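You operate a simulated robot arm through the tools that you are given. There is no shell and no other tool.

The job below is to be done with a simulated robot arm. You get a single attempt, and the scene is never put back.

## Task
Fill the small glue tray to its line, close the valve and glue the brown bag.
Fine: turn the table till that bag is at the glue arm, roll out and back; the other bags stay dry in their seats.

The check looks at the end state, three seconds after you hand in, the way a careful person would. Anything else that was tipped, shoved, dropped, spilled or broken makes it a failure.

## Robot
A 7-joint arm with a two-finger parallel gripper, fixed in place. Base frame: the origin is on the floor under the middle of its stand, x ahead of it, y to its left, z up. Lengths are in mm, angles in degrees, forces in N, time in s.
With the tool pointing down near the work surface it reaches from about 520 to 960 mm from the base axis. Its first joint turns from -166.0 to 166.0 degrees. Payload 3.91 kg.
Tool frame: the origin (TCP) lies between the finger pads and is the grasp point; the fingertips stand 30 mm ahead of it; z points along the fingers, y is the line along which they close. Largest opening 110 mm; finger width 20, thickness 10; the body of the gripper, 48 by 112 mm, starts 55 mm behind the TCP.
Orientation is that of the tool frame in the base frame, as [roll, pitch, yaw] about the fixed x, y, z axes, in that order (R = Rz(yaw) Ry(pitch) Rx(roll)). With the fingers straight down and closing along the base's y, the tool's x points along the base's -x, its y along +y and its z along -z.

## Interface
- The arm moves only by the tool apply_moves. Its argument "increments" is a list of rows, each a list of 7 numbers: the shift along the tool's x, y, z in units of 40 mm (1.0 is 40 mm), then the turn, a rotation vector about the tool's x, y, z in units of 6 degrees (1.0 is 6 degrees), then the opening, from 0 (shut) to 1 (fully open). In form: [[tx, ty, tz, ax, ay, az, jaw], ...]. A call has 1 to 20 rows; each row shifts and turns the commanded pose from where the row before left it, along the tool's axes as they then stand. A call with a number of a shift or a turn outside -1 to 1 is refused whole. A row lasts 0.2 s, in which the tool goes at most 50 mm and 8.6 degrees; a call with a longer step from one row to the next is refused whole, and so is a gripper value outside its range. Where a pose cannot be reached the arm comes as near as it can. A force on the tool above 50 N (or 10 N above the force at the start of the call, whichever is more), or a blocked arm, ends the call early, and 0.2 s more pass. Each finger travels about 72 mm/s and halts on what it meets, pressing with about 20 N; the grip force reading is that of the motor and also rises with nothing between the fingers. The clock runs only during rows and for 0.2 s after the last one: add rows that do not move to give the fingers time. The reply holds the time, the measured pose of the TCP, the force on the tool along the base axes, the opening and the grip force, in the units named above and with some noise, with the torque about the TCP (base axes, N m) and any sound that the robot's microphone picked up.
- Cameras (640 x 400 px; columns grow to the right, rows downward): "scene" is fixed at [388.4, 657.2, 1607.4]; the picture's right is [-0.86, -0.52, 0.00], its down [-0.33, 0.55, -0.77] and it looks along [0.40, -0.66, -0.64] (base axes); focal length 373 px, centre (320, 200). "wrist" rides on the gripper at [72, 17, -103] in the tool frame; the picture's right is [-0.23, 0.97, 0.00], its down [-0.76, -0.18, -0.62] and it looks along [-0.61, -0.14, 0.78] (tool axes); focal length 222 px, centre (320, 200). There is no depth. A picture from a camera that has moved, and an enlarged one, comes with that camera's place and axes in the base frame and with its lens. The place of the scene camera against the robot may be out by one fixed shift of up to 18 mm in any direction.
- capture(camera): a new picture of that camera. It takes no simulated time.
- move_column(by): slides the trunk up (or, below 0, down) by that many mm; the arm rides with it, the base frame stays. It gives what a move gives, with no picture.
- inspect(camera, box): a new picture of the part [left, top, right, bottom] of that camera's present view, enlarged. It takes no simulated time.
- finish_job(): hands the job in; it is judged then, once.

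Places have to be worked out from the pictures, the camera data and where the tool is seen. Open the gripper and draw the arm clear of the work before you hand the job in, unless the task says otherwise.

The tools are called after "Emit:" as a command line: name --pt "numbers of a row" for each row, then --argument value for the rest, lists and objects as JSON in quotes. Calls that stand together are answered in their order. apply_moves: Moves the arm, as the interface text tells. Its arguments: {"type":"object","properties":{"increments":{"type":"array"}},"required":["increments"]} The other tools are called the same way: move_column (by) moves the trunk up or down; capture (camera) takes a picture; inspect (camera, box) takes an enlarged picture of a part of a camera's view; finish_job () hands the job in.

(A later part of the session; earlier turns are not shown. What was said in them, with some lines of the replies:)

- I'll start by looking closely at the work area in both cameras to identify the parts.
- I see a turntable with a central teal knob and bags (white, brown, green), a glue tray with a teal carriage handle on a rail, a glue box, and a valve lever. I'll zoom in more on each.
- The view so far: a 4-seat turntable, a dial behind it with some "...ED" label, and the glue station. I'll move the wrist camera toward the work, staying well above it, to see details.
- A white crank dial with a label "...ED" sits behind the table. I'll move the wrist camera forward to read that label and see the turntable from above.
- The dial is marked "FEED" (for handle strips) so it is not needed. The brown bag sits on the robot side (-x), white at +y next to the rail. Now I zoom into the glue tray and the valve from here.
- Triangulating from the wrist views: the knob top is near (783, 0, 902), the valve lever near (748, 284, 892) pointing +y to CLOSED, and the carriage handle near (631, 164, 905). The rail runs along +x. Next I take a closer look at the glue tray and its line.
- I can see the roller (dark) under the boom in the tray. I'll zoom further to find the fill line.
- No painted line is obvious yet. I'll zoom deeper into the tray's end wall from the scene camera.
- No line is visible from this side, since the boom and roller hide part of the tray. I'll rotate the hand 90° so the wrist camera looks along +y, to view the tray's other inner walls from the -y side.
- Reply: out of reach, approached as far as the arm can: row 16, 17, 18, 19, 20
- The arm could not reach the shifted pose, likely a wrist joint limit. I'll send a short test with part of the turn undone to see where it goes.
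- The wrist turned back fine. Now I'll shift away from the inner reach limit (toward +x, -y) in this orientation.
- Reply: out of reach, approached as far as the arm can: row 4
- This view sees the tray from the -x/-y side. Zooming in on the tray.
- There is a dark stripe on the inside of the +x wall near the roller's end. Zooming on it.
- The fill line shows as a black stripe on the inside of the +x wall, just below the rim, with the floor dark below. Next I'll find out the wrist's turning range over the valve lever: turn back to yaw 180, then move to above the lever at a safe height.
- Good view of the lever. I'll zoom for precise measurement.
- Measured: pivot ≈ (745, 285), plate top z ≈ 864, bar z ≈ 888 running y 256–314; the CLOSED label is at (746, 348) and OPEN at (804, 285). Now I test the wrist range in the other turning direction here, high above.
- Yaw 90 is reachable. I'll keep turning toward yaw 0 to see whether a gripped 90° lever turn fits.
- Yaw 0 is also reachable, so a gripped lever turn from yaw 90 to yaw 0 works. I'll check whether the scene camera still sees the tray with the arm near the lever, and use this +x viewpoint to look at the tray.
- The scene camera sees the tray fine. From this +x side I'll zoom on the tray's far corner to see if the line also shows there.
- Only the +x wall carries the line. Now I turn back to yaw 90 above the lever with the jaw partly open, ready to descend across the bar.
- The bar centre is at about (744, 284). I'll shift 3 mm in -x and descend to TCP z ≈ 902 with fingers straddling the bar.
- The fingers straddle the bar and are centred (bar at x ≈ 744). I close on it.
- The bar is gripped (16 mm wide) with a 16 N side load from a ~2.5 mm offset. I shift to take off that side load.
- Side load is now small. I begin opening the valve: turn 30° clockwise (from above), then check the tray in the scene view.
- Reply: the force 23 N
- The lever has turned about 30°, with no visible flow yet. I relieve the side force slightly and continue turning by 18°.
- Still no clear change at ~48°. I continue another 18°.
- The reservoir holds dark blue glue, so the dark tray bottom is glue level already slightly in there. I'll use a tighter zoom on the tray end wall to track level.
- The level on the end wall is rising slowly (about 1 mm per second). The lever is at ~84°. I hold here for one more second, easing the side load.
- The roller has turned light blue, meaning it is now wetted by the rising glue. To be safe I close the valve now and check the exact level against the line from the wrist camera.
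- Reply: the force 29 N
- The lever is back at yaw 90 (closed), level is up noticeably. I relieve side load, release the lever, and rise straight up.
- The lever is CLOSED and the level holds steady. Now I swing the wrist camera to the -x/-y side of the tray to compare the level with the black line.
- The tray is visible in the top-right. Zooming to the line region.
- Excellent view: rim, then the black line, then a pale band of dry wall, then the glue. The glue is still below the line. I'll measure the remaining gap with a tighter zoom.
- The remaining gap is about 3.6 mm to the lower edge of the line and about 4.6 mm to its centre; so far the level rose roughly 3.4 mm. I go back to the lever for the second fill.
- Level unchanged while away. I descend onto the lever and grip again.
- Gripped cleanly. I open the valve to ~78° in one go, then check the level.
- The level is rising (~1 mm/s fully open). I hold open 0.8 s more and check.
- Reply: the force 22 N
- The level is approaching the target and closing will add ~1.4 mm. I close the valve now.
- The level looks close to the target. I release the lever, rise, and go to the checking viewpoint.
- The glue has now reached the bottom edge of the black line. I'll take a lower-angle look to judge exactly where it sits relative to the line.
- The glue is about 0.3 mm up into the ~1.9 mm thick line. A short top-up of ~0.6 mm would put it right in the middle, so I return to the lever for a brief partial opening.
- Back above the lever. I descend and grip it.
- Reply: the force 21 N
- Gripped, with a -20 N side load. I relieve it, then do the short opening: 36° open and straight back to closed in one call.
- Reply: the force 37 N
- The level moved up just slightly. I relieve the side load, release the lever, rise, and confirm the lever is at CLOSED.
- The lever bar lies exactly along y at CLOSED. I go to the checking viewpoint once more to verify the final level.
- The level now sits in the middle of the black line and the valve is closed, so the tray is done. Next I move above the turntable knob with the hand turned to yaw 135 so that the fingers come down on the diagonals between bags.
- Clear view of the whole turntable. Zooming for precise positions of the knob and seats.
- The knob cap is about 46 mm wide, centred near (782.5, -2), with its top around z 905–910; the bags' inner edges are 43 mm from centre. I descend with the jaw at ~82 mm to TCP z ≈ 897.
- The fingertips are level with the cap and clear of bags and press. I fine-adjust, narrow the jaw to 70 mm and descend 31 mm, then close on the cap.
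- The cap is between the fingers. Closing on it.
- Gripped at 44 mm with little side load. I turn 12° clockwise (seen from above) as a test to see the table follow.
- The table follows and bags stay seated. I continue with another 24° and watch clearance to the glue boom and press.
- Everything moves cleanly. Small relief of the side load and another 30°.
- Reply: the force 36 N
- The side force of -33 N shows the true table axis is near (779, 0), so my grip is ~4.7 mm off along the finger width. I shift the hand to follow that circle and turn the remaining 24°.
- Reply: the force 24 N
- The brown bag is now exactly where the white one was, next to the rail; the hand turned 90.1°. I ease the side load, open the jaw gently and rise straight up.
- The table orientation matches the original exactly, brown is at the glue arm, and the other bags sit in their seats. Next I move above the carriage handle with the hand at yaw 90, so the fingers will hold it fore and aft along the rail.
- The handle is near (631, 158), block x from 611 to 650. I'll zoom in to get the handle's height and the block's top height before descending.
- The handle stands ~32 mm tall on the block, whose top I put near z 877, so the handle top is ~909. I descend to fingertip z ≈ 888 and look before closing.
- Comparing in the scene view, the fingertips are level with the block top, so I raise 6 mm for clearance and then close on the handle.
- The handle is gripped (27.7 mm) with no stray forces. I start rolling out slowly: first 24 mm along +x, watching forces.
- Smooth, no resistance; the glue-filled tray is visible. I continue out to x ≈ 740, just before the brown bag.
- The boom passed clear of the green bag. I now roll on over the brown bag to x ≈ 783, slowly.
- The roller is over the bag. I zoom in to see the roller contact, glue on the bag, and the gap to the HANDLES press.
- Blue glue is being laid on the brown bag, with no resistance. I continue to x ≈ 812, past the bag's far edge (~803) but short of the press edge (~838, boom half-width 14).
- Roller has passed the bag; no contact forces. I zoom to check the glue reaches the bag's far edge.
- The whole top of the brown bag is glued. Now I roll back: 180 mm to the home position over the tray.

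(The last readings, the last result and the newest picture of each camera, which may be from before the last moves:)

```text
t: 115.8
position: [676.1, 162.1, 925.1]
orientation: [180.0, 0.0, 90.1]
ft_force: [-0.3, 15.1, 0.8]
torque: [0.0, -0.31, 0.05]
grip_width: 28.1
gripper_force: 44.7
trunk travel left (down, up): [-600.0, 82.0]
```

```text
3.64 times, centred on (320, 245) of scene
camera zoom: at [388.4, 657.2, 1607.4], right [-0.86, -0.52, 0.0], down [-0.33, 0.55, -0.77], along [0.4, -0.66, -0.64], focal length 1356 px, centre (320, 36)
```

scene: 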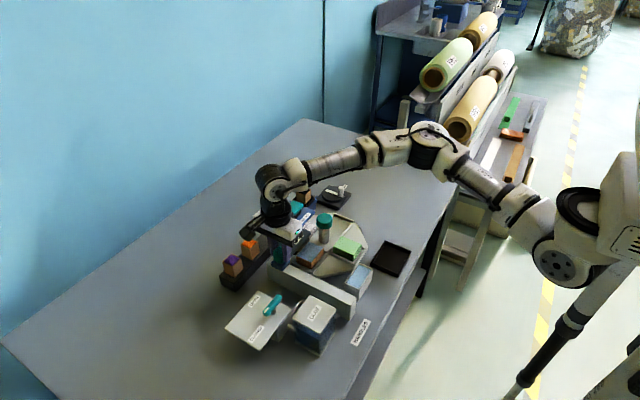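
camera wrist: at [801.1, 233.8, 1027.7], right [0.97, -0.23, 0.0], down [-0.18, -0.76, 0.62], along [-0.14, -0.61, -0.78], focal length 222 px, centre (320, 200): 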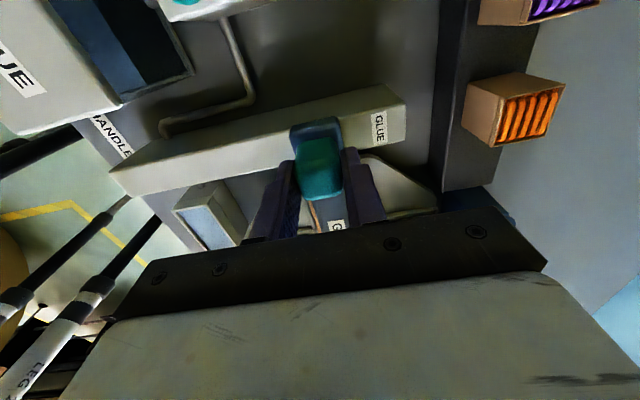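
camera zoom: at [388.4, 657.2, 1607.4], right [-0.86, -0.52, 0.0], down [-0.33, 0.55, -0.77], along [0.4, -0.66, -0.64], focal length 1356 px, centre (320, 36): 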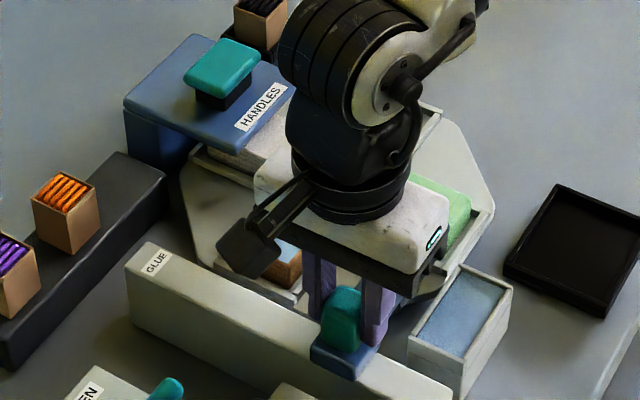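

Rolling back smoothly at x ≈ 676. I finish the last 45 mm to home.

Emit:
apply_moves --pt "0 -0.25 0 0 0 0 0.18" --pt "0 -0.25 0 0 0 0 0.18" --pt "0 -0.2 0 0 0 0 0.18" --pt "0 -0.15 0 0 0 0 0.18" --pt "0 -0.15 0 0 0 0 0.18" --pt "0 -0.12 0 0 0 0 0.18" --pt "0 0 0 0 0 0 0.18"

Emit:
inspect --camera "scene" --box '[310, 240, 390, 310]'

Emit:
inspect --camera "scene" --box '[260, 190, 380, 300]'

```text
t: 117.4
position: [631.9, 162.3, 923.7]
orientation: [-180.0, 0.0, 90.0]
ft_force: [-0.9, 18.4, -1.8]
torque: [0.13, 0.23, 0.1]
grip_width: 27.7
gripper_force: 44.8
trunk travel left (down, up): [-600.0, 82.0]
```

```text
5.71 times, centred on (350, 275) of scene
camera zoom: at [388.4, 657.2, 1607.4], right [-0.86, -0.52, 0.0], down [-0.33, 0.55, -0.77], along [0.4, -0.66, -0.64], focal length 2131 px, centre (149, -229)
```

zoom: 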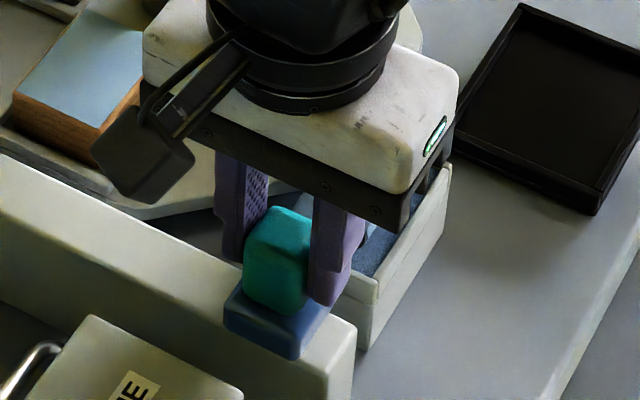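

```text
3.64 times, centred on (320, 245) of scene
camera zoom: at [388.4, 657.2, 1607.4], right [-0.86, -0.52, 0.0], down [-0.33, 0.55, -0.77], along [0.4, -0.66, -0.64], focal length 1356 px, centre (320, 36)
```

zoom: 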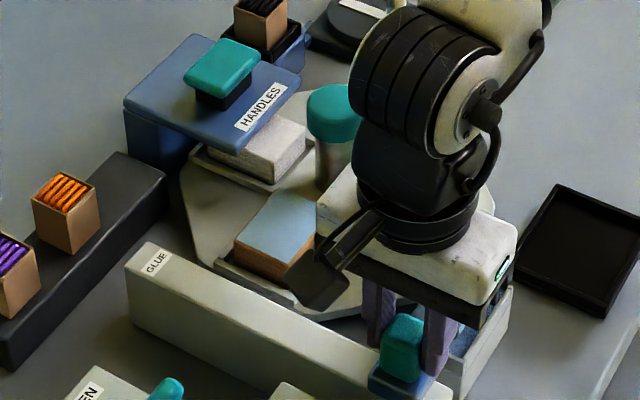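

The carriage is back home (631.9 vs 630.4 at the start). I nudge 1 mm home, relieve the side force, release the handle and rise.

Emit:
apply_moves --pt "0.04 -0.03 0 0 0 0 0.2" --pt "0 0 0 0 0 0 0.26" --pt "0 0 0 0 0 0 0.4" --pt "0 0 0 0 0 0 0.55" --pt "0 0 0 0 0 0 0.6" --pt "0 0 -0.5 0 0 0 0.6" --pt "0 0 -0.8 0 0 0 0.6" --pt "0 0 -0.8 0 0 0 0.6" --pt "0 0 -0.8 0 0 0 0.6" --pt "0 0 -0.8 0 0 0 0.6" --pt "0 0 0 0 0 0 0.6"

Emit:
capture --camera "wrist"

Emit:
inspect --camera "scene" --box '[200, 170, 420, 370]'

```text
t: 119.8
position: [630.8, 160.3, 1070.7]
orientation: [-180.0, 0.0, 90.0]
ft_force: [0.1, -0.3, 0.3]
torque: [-0.01, -0.01, -0.01]
grip_width: 66.0
gripper_force: 0.1
trunk travel left (down, up): [-600.0, 82.0]
```

```text
taken
camera wrist: at [647.0, 232.5, 1174.7], right [0.97, -0.23, 0.0], down [-0.18, -0.76, 0.62], along [-0.14, -0.61, -0.78], focal length 222 px, centre (320, 200)
```

wrist: 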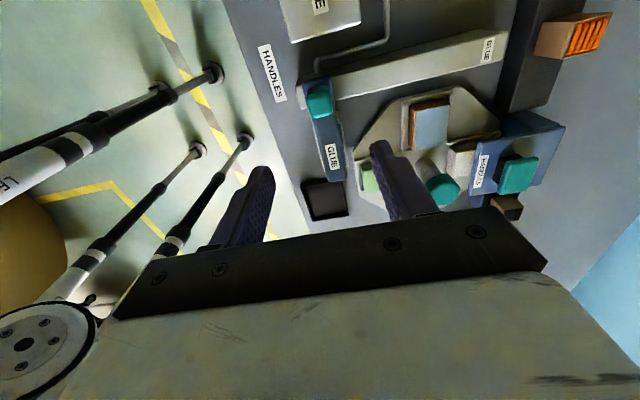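

```text
2.00 times, centred on (310, 270) of scene
camera zoom: at [388.4, 657.2, 1607.4], right [-0.86, -0.52, 0.0], down [-0.33, 0.55, -0.77], along [0.4, -0.66, -0.64], focal length 746 px, centre (340, 60)
```

zoom: 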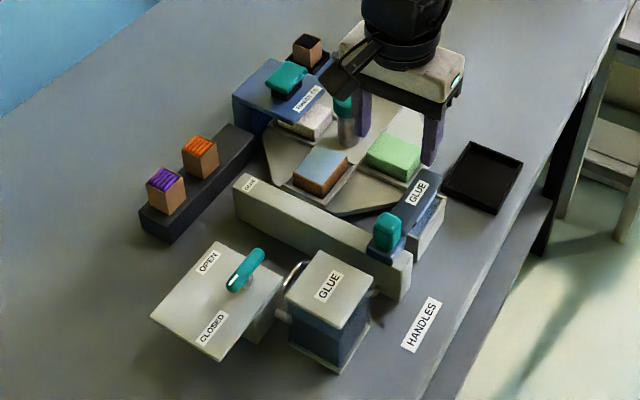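

Everything looks right; I zoom on the brown bag's glue coverage and the other bags from this viewpoint.

Emit:
inspect --camera "wrist" --box '[340, 80, 510, 210]'

Emit:
inspect --camera "wrist" --box '[295, 70, 355, 190]'

Emit:
inspect --camera "scene" --box '[356, 264, 372, 280]'

```text
3.08 times, centred on (425, 145) of wrist
camera zoom: at [647.0, 232.5, 1174.7], right [0.97, -0.23, 0.0], down [-0.18, -0.76, 0.62], along [-0.14, -0.61, -0.78], focal length 684 px, centre (-3, 369)
```

zoom: 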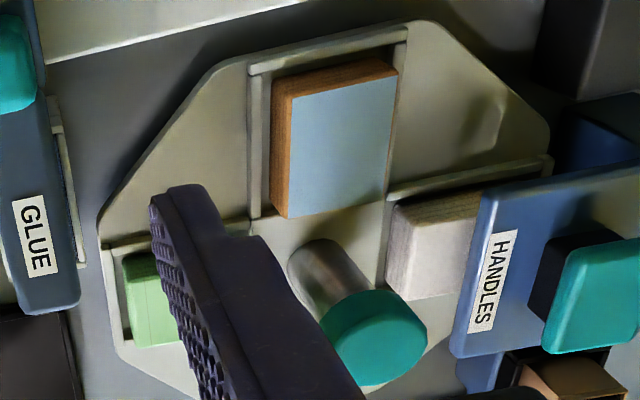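

```text
3.33 times, centred on (325, 130) of wrist
camera zoom: at [647.0, 232.5, 1174.7], right [0.97, -0.23, 0.0], down [-0.18, -0.76, 0.62], along [-0.14, -0.61, -0.78], focal length 740 px, centre (303, 433)
```

zoom: 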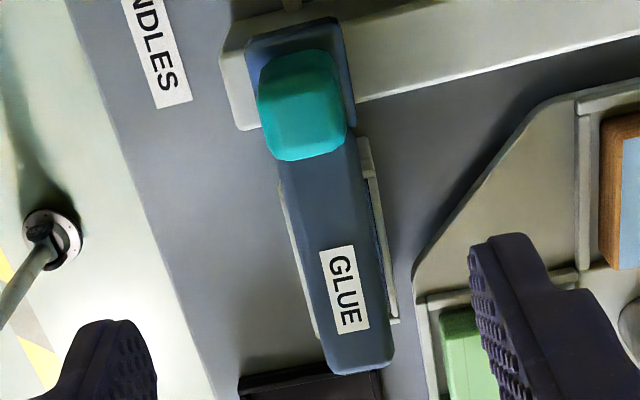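

```text
16.00 times, centred on (364, 272) of scene
camera zoom: at [388.4, 657.2, 1607.4], right [-0.86, -0.52, 0.0], down [-0.33, 0.55, -0.77], along [0.4, -0.66, -0.64], focal length 5968 px, centre (-384, -952)
```

zoom: 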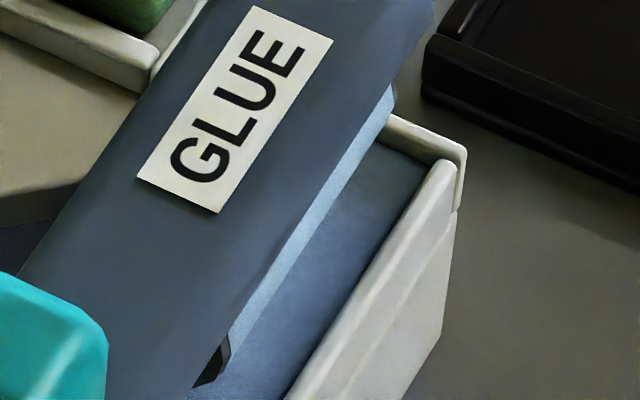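

The brown bag's top is fully glued, white and green are dry and seated, and the carriage is exactly home. I do a last check of the tray level from the earlier viewpoint on the way out.

Emit:
apply_moves --pt "0 0 0 0 0 -1 1" --pt "0 0 0 0 0 -1 1" --pt "0 0 0 0 0 -1 1" --pt "0 0 0 0 0 -1 1" --pt "0 0 0 0 0 -1 1" --pt "0 0 0 0 0 -1 1" --pt "0 0 0 0 0 -1 1" --pt "0 0 0 0 0 -1 1" --pt "0 0 0 0 0 -1 1" --pt "0 0 0 0 0 -1 1" --pt "0 0 0 0 0 -1 1" --pt "0 0 0 0 0 -1 1" --pt "0 0 0 0 0 -1 1" --pt "0 0 0 0 0 -1 1"

Emit:
apply_moves --pt "0.082 -0.895 0.4 0 0 0 1" --pt "0.082 -0.895 0.4 0 0 0 1" --pt "0.082 -0.895 0.4 0 0 0 1" --pt "0.082 -0.895 0.4 0 0 0 1" --pt "0.082 -0.895 0.4 0 0 0 1" --pt "0.082 -0.895 0.4 0 0 0 1" --pt "0.082 -0.895 0.4 0 0 0 1" --pt "0.082 -0.895 0.4 0 0 0 1" --pt "0 0 0 0 0 0 1"

Emit:
capture --camera "wrist"

Emit:
inspect --camera "wrist" --box '[506, 134, 520, 148]'

```text
t: 122.8
position: [629.6, 163.4, 1072.4]
orientation: [-180.0, 0.0, 174.1]
ft_force: [0.8, 0.0, -0.5]
torque: [0.02, -0.01, 0.01]
grip_width: 110.2
gripper_force: 0.0
trunk travel left (down, up): [-600.0, 82.0]
```

```text
t: 124.8
position: [573.3, -120.0, 944.5]
orientation: [179.9, 0.0, 173.9]
ft_force: [-0.2, -0.4, 0.2]
torque: [0.01, -0.01, -0.02]
grip_width: 110.2
gripper_force: 0.1
trunk travel left (down, up): [-600.0, 82.0]
```

```text
taken
camera wrist: at [503.7, -95.8, 1048.2], right [0.33, 0.94, 0.0], down [0.74, -0.26, 0.62], along [0.59, -0.2, -0.78], focal length 222 px, centre (320, 200)
```

wrist: 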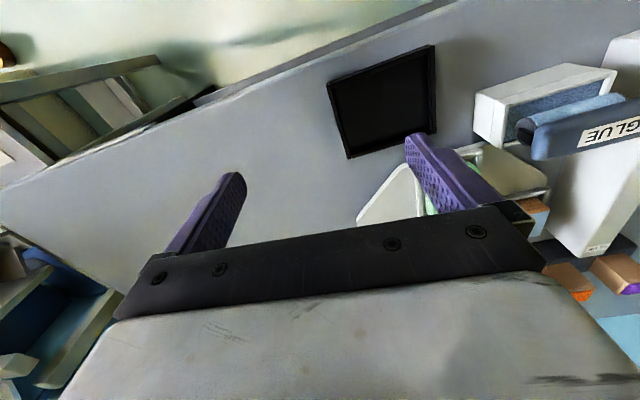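

```text
16.00 times, centred on (513, 141) of wrist
camera zoom: at [503.7, -95.8, 1048.2], right [0.33, 0.94, 0.0], down [0.74, -0.26, 0.62], along [0.59, -0.2, -0.78], focal length 3554 px, centre (-2768, 1144)
```

zoom: 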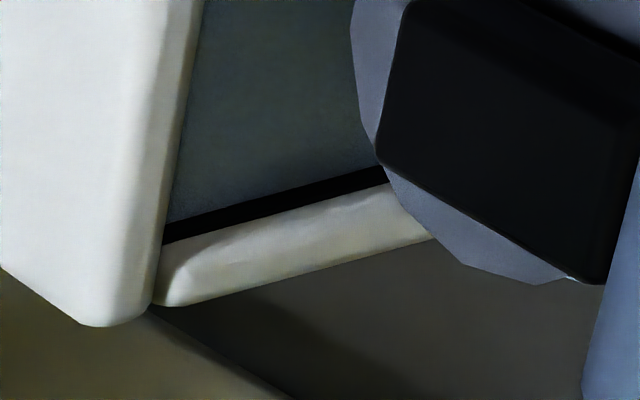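

The level dropped ~0.6 mm because the roller used glue; it is now right at the bottom edge of the line. I return to the lever for one last short top-up so it ends in the middle of the line.

Emit:
apply_moves --pt "-0.268 0.875 -0.237 0 0 0 0.6" --pt "-0.268 0.875 -0.237 0 0 0 0.6" --pt "-0.268 0.875 -0.237 0 0 0 0.6" --pt "-0.268 0.875 -0.237 0 0 0 0.6" --pt "-0.268 0.875 -0.237 0 0 0 0.6" --pt "-0.268 0.875 -0.237 0 0 0 0.6" --pt "-0.268 0.875 -0.237 0 0 0 0.6" --pt "-0.268 0.875 -0.237 0 0 0 0.6" --pt "-0.268 0.875 -0.237 0 0 0 0.6" --pt "-0.268 0.875 -0.237 0 0 0 0.6" --pt "-0.268 0.875 -0.237 0 0 0 0.6" --pt "-0.268 0.875 -0.237 0 0 0 0.6" --pt "0 0 0 0 0 0 0.6"

Emit:
apply_moves --pt "0 0 0 0 0 1 0.6" --pt "0 0 0 0 0 1 0.6" --pt "0 0 0 0 0 1 0.6" --pt "0 0 0 0 0 1 0.6" --pt "0 0 0 0 0 1 0.6" --pt "0 0 0 0 0 1 0.6" --pt "0 0 0 0 0 1 0.6" --pt "0 0 0 0 0 1 0.6" --pt "0 0 0 0 0 1 0.6" --pt "0 0 0 0 0 1 0.6" --pt "0 0 0 0 0 1 0.6" --pt "0 0 0 0 0 1 0.6" --pt "0 0 0 0 0 1 0.6" --pt "0 0 0 0 0 1 0.6" --pt "0 0 0 0 0 0 0.6"

Emit:
capture --camera "wrist"

```text
t: 127.6
position: [742.4, 287.3, 1059.6]
orientation: [-180.0, 0.1, 174.0]
ft_force: [0.7, -0.9, -0.3]
torque: [0.01, -0.01, -0.04]
grip_width: 65.9
gripper_force: 0.1
trunk travel left (down, up): [-600.0, 82.0]
```

```text
t: 130.8
position: [745.0, 284.5, 1059.8]
orientation: [-179.9, -0.1, 89.8]
ft_force: [0.6, -0.6, -0.1]
torque: [0.0, -0.01, -0.05]
grip_width: 65.9
gripper_force: 0.0
trunk travel left (down, up): [-600.0, 82.0]
```

```text
taken
camera wrist: at [762.0, 357.2, 1162.3], right [0.97, -0.23, 0.0], down [-0.18, -0.76, 0.62], along [-0.14, -0.61, -0.78], focal length 222 px, centre (320, 200)
```

wrist: 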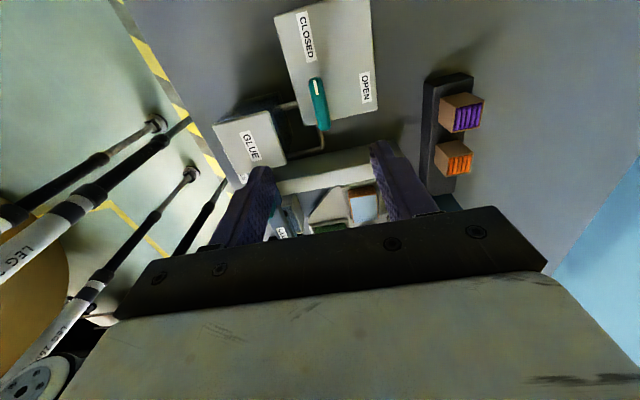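

In the same place above the lever as before. I descend and grip.

Emit:
apply_moves --pt "0 0 0.9 0 0 0 0.6" --pt "0 0 0.9 0 0 0 0.6" --pt "0 0 0.9 0 0 0 0.6" --pt "0 0 0.7 0 0 0 0.6" --pt "0 0 0.5 0 0 0 0.6" --pt "0 0 0 0 0 0 0.6" --pt "0 0 0 0 0 0 0.3" --pt "0 0 0 0 0 0 0.12" --pt "0 0 0 0 0 0 0.08" --pt "0 0 0 0 0 0 0.08"

Emit:
inspect --camera "scene" --box '[356, 264, 372, 280]'

```text
t: 133.0
position: [745.2, 286.6, 901.3]
orientation: [-180.0, 0.0, 89.9]
ft_force: [-2.5, -0.2, -1.4]
torque: [0.25, -0.15, -0.01]
grip_width: 15.8
gripper_force: 44.8
trunk travel left (down, up): [-600.0, 82.0]
```

```text
16.00 times, centred on (364, 272) of scene
camera zoom: at [388.4, 657.2, 1607.4], right [-0.86, -0.52, 0.0], down [-0.33, 0.55, -0.77], along [0.4, -0.66, -0.64], focal length 5968 px, centre (-384, -952)
```

zoom: 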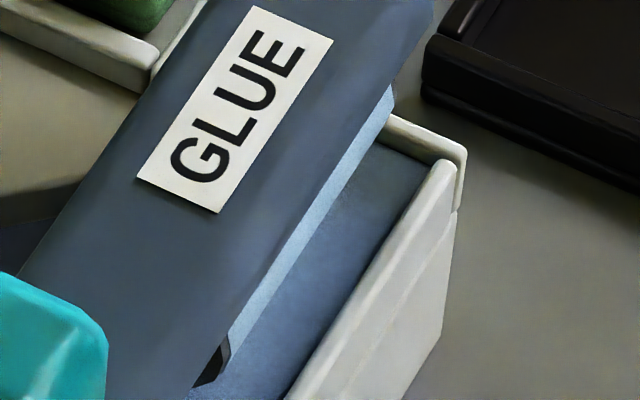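

Gripped with almost no side load. Short opening of 42° and straight back to closed.

Emit:
apply_moves --pt "0 0 0 0 0 1 0.08" --pt "0 0 0 0 0 1 0.08" --pt "0 0 0 0 0 1 0.08" --pt "-0.02 0 0 0 0 1 0.08" --pt "0 0 0 0 0 1 0.08" --pt "-0.02 0 0 0 0 1 0.08" --pt "0 0 0 0 0 1 0.08" --pt "0 0 0 0 0 -1 0.08" --pt "0.02 0 0 0 0 -1 0.08" --pt "0 0 0 0 0 -1 0.08" --pt "0.02 0 0 0 0 -1 0.08" --pt "0 0 0 0 0 -1 0.08" --pt "0 0 0 0 0 -1 0.08" --pt "0 0 0 0 0 -1 0.08" --pt "0 0 0 0 0 0 0.08"

Emit:
inspect --camera "scene" --box '[356, 264, 372, 280]'

```text
t: 136.2
position: [744.9, 285.9, 901.6]
orientation: [-179.9, 0.1, 90.1]
ft_force: [5.3, 10.1, -1.9]
torque: [0.25, 0.08, -0.06]
grip_width: 15.7
gripper_force: 45.0
trunk travel left (down, up): [-600.0, 82.0]
```

```text
16.00 times, centred on (364, 272) of scene
camera zoom: at [388.4, 657.2, 1607.4], right [-0.86, -0.52, 0.0], down [-0.33, 0.55, -0.77], along [0.4, -0.66, -0.64], focal length 5968 px, centre (-384, -952)
```

zoom: 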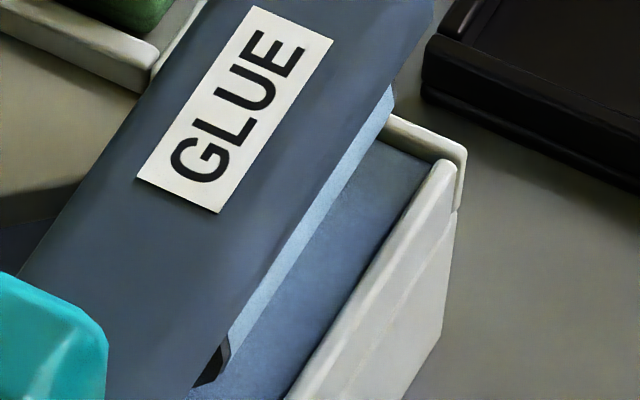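

The level rose slightly and the lever is back at closed. I release, rise, check the lever, and then go look at the line.

Emit:
apply_moves --pt "0 0.01 0 0 0 0 0.1" --pt "0 0 0 0 0 0 0.2" --pt "0 0 0 0 0 0 0.5" --pt "0 0 0 0 0 0 0.6" --pt "0 0 0 0 0 0 0.6" --pt "0 0 -0.6 0 0 0 0.6" --pt "0 0 -0.9 0 0 0 0.6" --pt "0 0 -0.9 0 0 0 0.6" --pt "0 0 -0.9 0 0 0 0.6" --pt "0 0 -0.6 0 0 0 0.6" --pt "0 0 0 0 0 0 0.6"

Emit:
inspect --camera "wrist" --box '[240, 0, 400, 160]'

Emit:
apply_moves --pt "0 0 0 0 0 -1 1" --pt "0 0 0 0 0 -1 1" --pt "0 0 0 0 0 -1 1" --pt "0 0 0 0 0 -1 1" --pt "0 0 0 0 0 -1 1" --pt "0 0 0 0 0 -1 1" --pt "0 0 0 0 0 -1 1" --pt "0 0 0 0 0 -1 1" --pt "0 0 0 0 0 -1 1" --pt "0 0 0 0 0 -1 1" --pt "0 0 0 0 0 -1 1" --pt "0 0 0 0 0 -1 1" --pt "0 0 0 0 0 -1 1" --pt "0 0 0 0 0 -1 1"

Emit:
apply_moves --pt "0.268 -0.875 0.237 0 0 0 1" --pt "0.268 -0.875 0.237 0 0 0 1" --pt "0.268 -0.875 0.237 0 0 0 1" --pt "0.268 -0.875 0.237 0 0 0 1" --pt "0.268 -0.875 0.237 0 0 0 1" --pt "0.268 -0.875 0.237 0 0 0 1" --pt "0.268 -0.875 0.237 0 0 0 1" --pt "0.268 -0.875 0.237 0 0 0 1" --pt "0.268 -0.875 0.237 0 0 0 1" --pt "0.268 -0.875 0.237 0 0 0 1" --pt "0.268 -0.875 0.237 0 0 0 1" --pt "0.268 -0.875 0.237 0 0 0 1" --pt "0 0 0 0 0 0 1"

Emit:
inspect --camera "wrist" --box '[502, 130, 524, 152]'

Emit:
inspect --camera "scene" --box '[200, 170, 420, 370]'

```text
t: 138.6
position: [747.3, 285.1, 1058.3]
orientation: [-180.0, 0.0, 90.0]
ft_force: [-0.1, 0.0, 0.6]
torque: [0.0, -0.01, 0.01]
grip_width: 65.8
gripper_force: 0.1
trunk travel left (down, up): [-600.0, 82.0]
```

```text
2.50 times, centred on (320, 80) of wrist
camera zoom: at [763.9, 356.2, 1161.3], right [0.97, -0.23, 0.0], down [-0.18, -0.76, 0.62], along [-0.14, -0.61, -0.78], focal length 555 px, centre (320, 500)
```

zoom: 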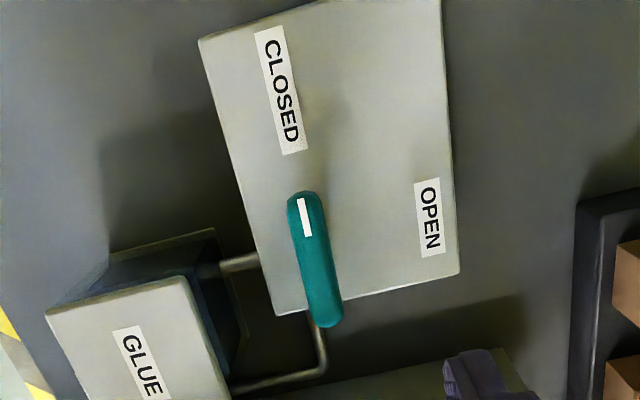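

```text
t: 141.6
position: [745.3, 284.9, 1059.5]
orientation: [-179.9, 0.0, 174.1]
ft_force: [0.7, -0.2, -0.2]
torque: [0.0, 0.0, 0.04]
grip_width: 109.9
gripper_force: 0.0
trunk travel left (down, up): [-600.0, 82.0]
```

```text
t: 144.4
position: [575.3, -118.6, 945.3]
orientation: [-179.9, 0.0, 173.9]
ft_force: [-0.3, -0.6, 0.4]
torque: [0.0, -0.02, -0.01]
grip_width: 110.1
gripper_force: 0.2
trunk travel left (down, up): [-600.0, 82.0]
```

```text
16.00 times, centred on (513, 141) of wrist
camera zoom: at [505.6, -94.5, 1048.4], right [0.33, 0.94, 0.0], down [0.74, -0.26, 0.62], along [0.59, -0.2, -0.78], focal length 3554 px, centre (-2768, 1144)
```

zoom: 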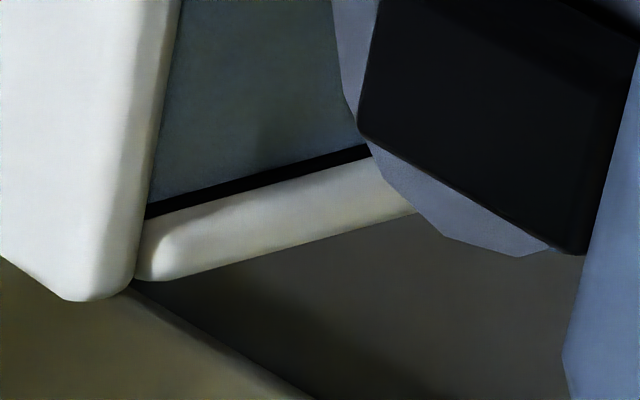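

```text
2.00 times, centred on (310, 270) of scene
camera zoom: at [388.4, 657.2, 1607.4], right [-0.86, -0.52, 0.0], down [-0.33, 0.55, -0.77], along [0.4, -0.66, -0.64], focal length 746 px, centre (340, 60)
```

zoom: 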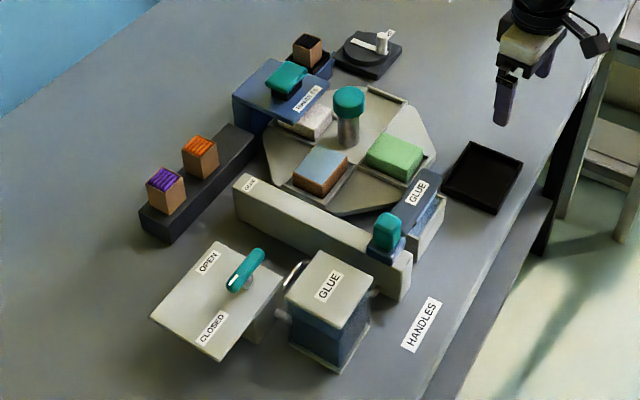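

The level is now in the middle of the line, the valve is CLOSED, the brown bag is glued at the glue arm, and everything else is untouched. I raise the open hand well clear of the work.

Emit:
apply_moves --pt "0 0 -0.9 0 0 0 1" --pt "0 0 -0.9 0 0 0 1" --pt "0 0 -0.9 0 0 0 1" --pt "0 0 -0.9 0 0 0 1" --pt "0.1 0 -0.9 0 0 0 1" --pt "0.2 0 -0.9 0 0 0 1" --pt "0.2 0 -0.8 0 0 0 1" --pt "0 0 0 0 0 0 1" --pt "0 0 0 0 0 0 1"

Emit:
capture --camera "scene"

Emit:
inspect --camera "scene" --box '[260, 180, 400, 310]'

```text
t: 146.4
position: [555.6, -117.3, 1191.5]
orientation: [-180.0, -0.1, 173.9]
ft_force: [0.3, -0.4, -0.9]
torque: [-0.02, -0.01, 0.0]
grip_width: 110.0
gripper_force: 0.2
trunk travel left (down, up): [-600.0, 82.0]
```

```text
taken
```

scene: 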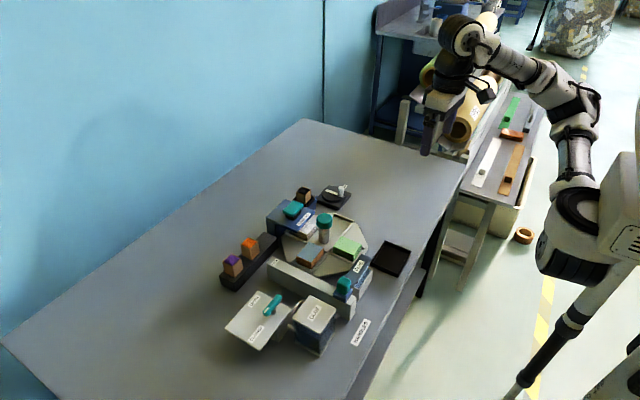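

```text
3.08 times, centred on (330, 245) of scene
camera zoom: at [388.4, 657.2, 1607.4], right [-0.86, -0.52, 0.0], down [-0.33, 0.55, -0.77], along [0.4, -0.66, -0.64], focal length 1148 px, centre (289, 62)
```

zoom: 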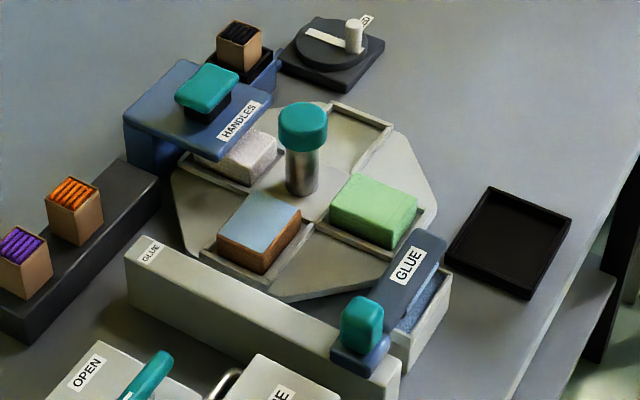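

The final picture shows the arm clear with the gripper open, tray filled to the line, valve closed, brown bag glued at the glue arm, roller home, and the white and green bags dry in their seats. Handing in.

Emit:
finish_job

```text
The job is handed in.
```

The glue tray is filled to its line, the valve is closed and the brown bag is glued. I've handed the job in but haven't seen the result of the check.

- **Tray:** the glue sits about in the middle of the black line. Gluing the bag used a little, so I opened the valve briefly once more afterwards to bring it back to the line.
- **Valve:** the lever points to CLOSED.
- **Brown bag:** I turned the table a quarter turn so it sits at the glue arm. The roller went out past its far edge and back, and its whole top is coated.
- **Glue arm:** it is back over the tray, where it started.
- **Other bags:** white and green look dry and still in their seats. White is now partly under the HANDLES press.
- **Arm:** the gripper is open and drawn up clear of the work.

Nothing looked spilled, tipped or shoved in the final pictures.
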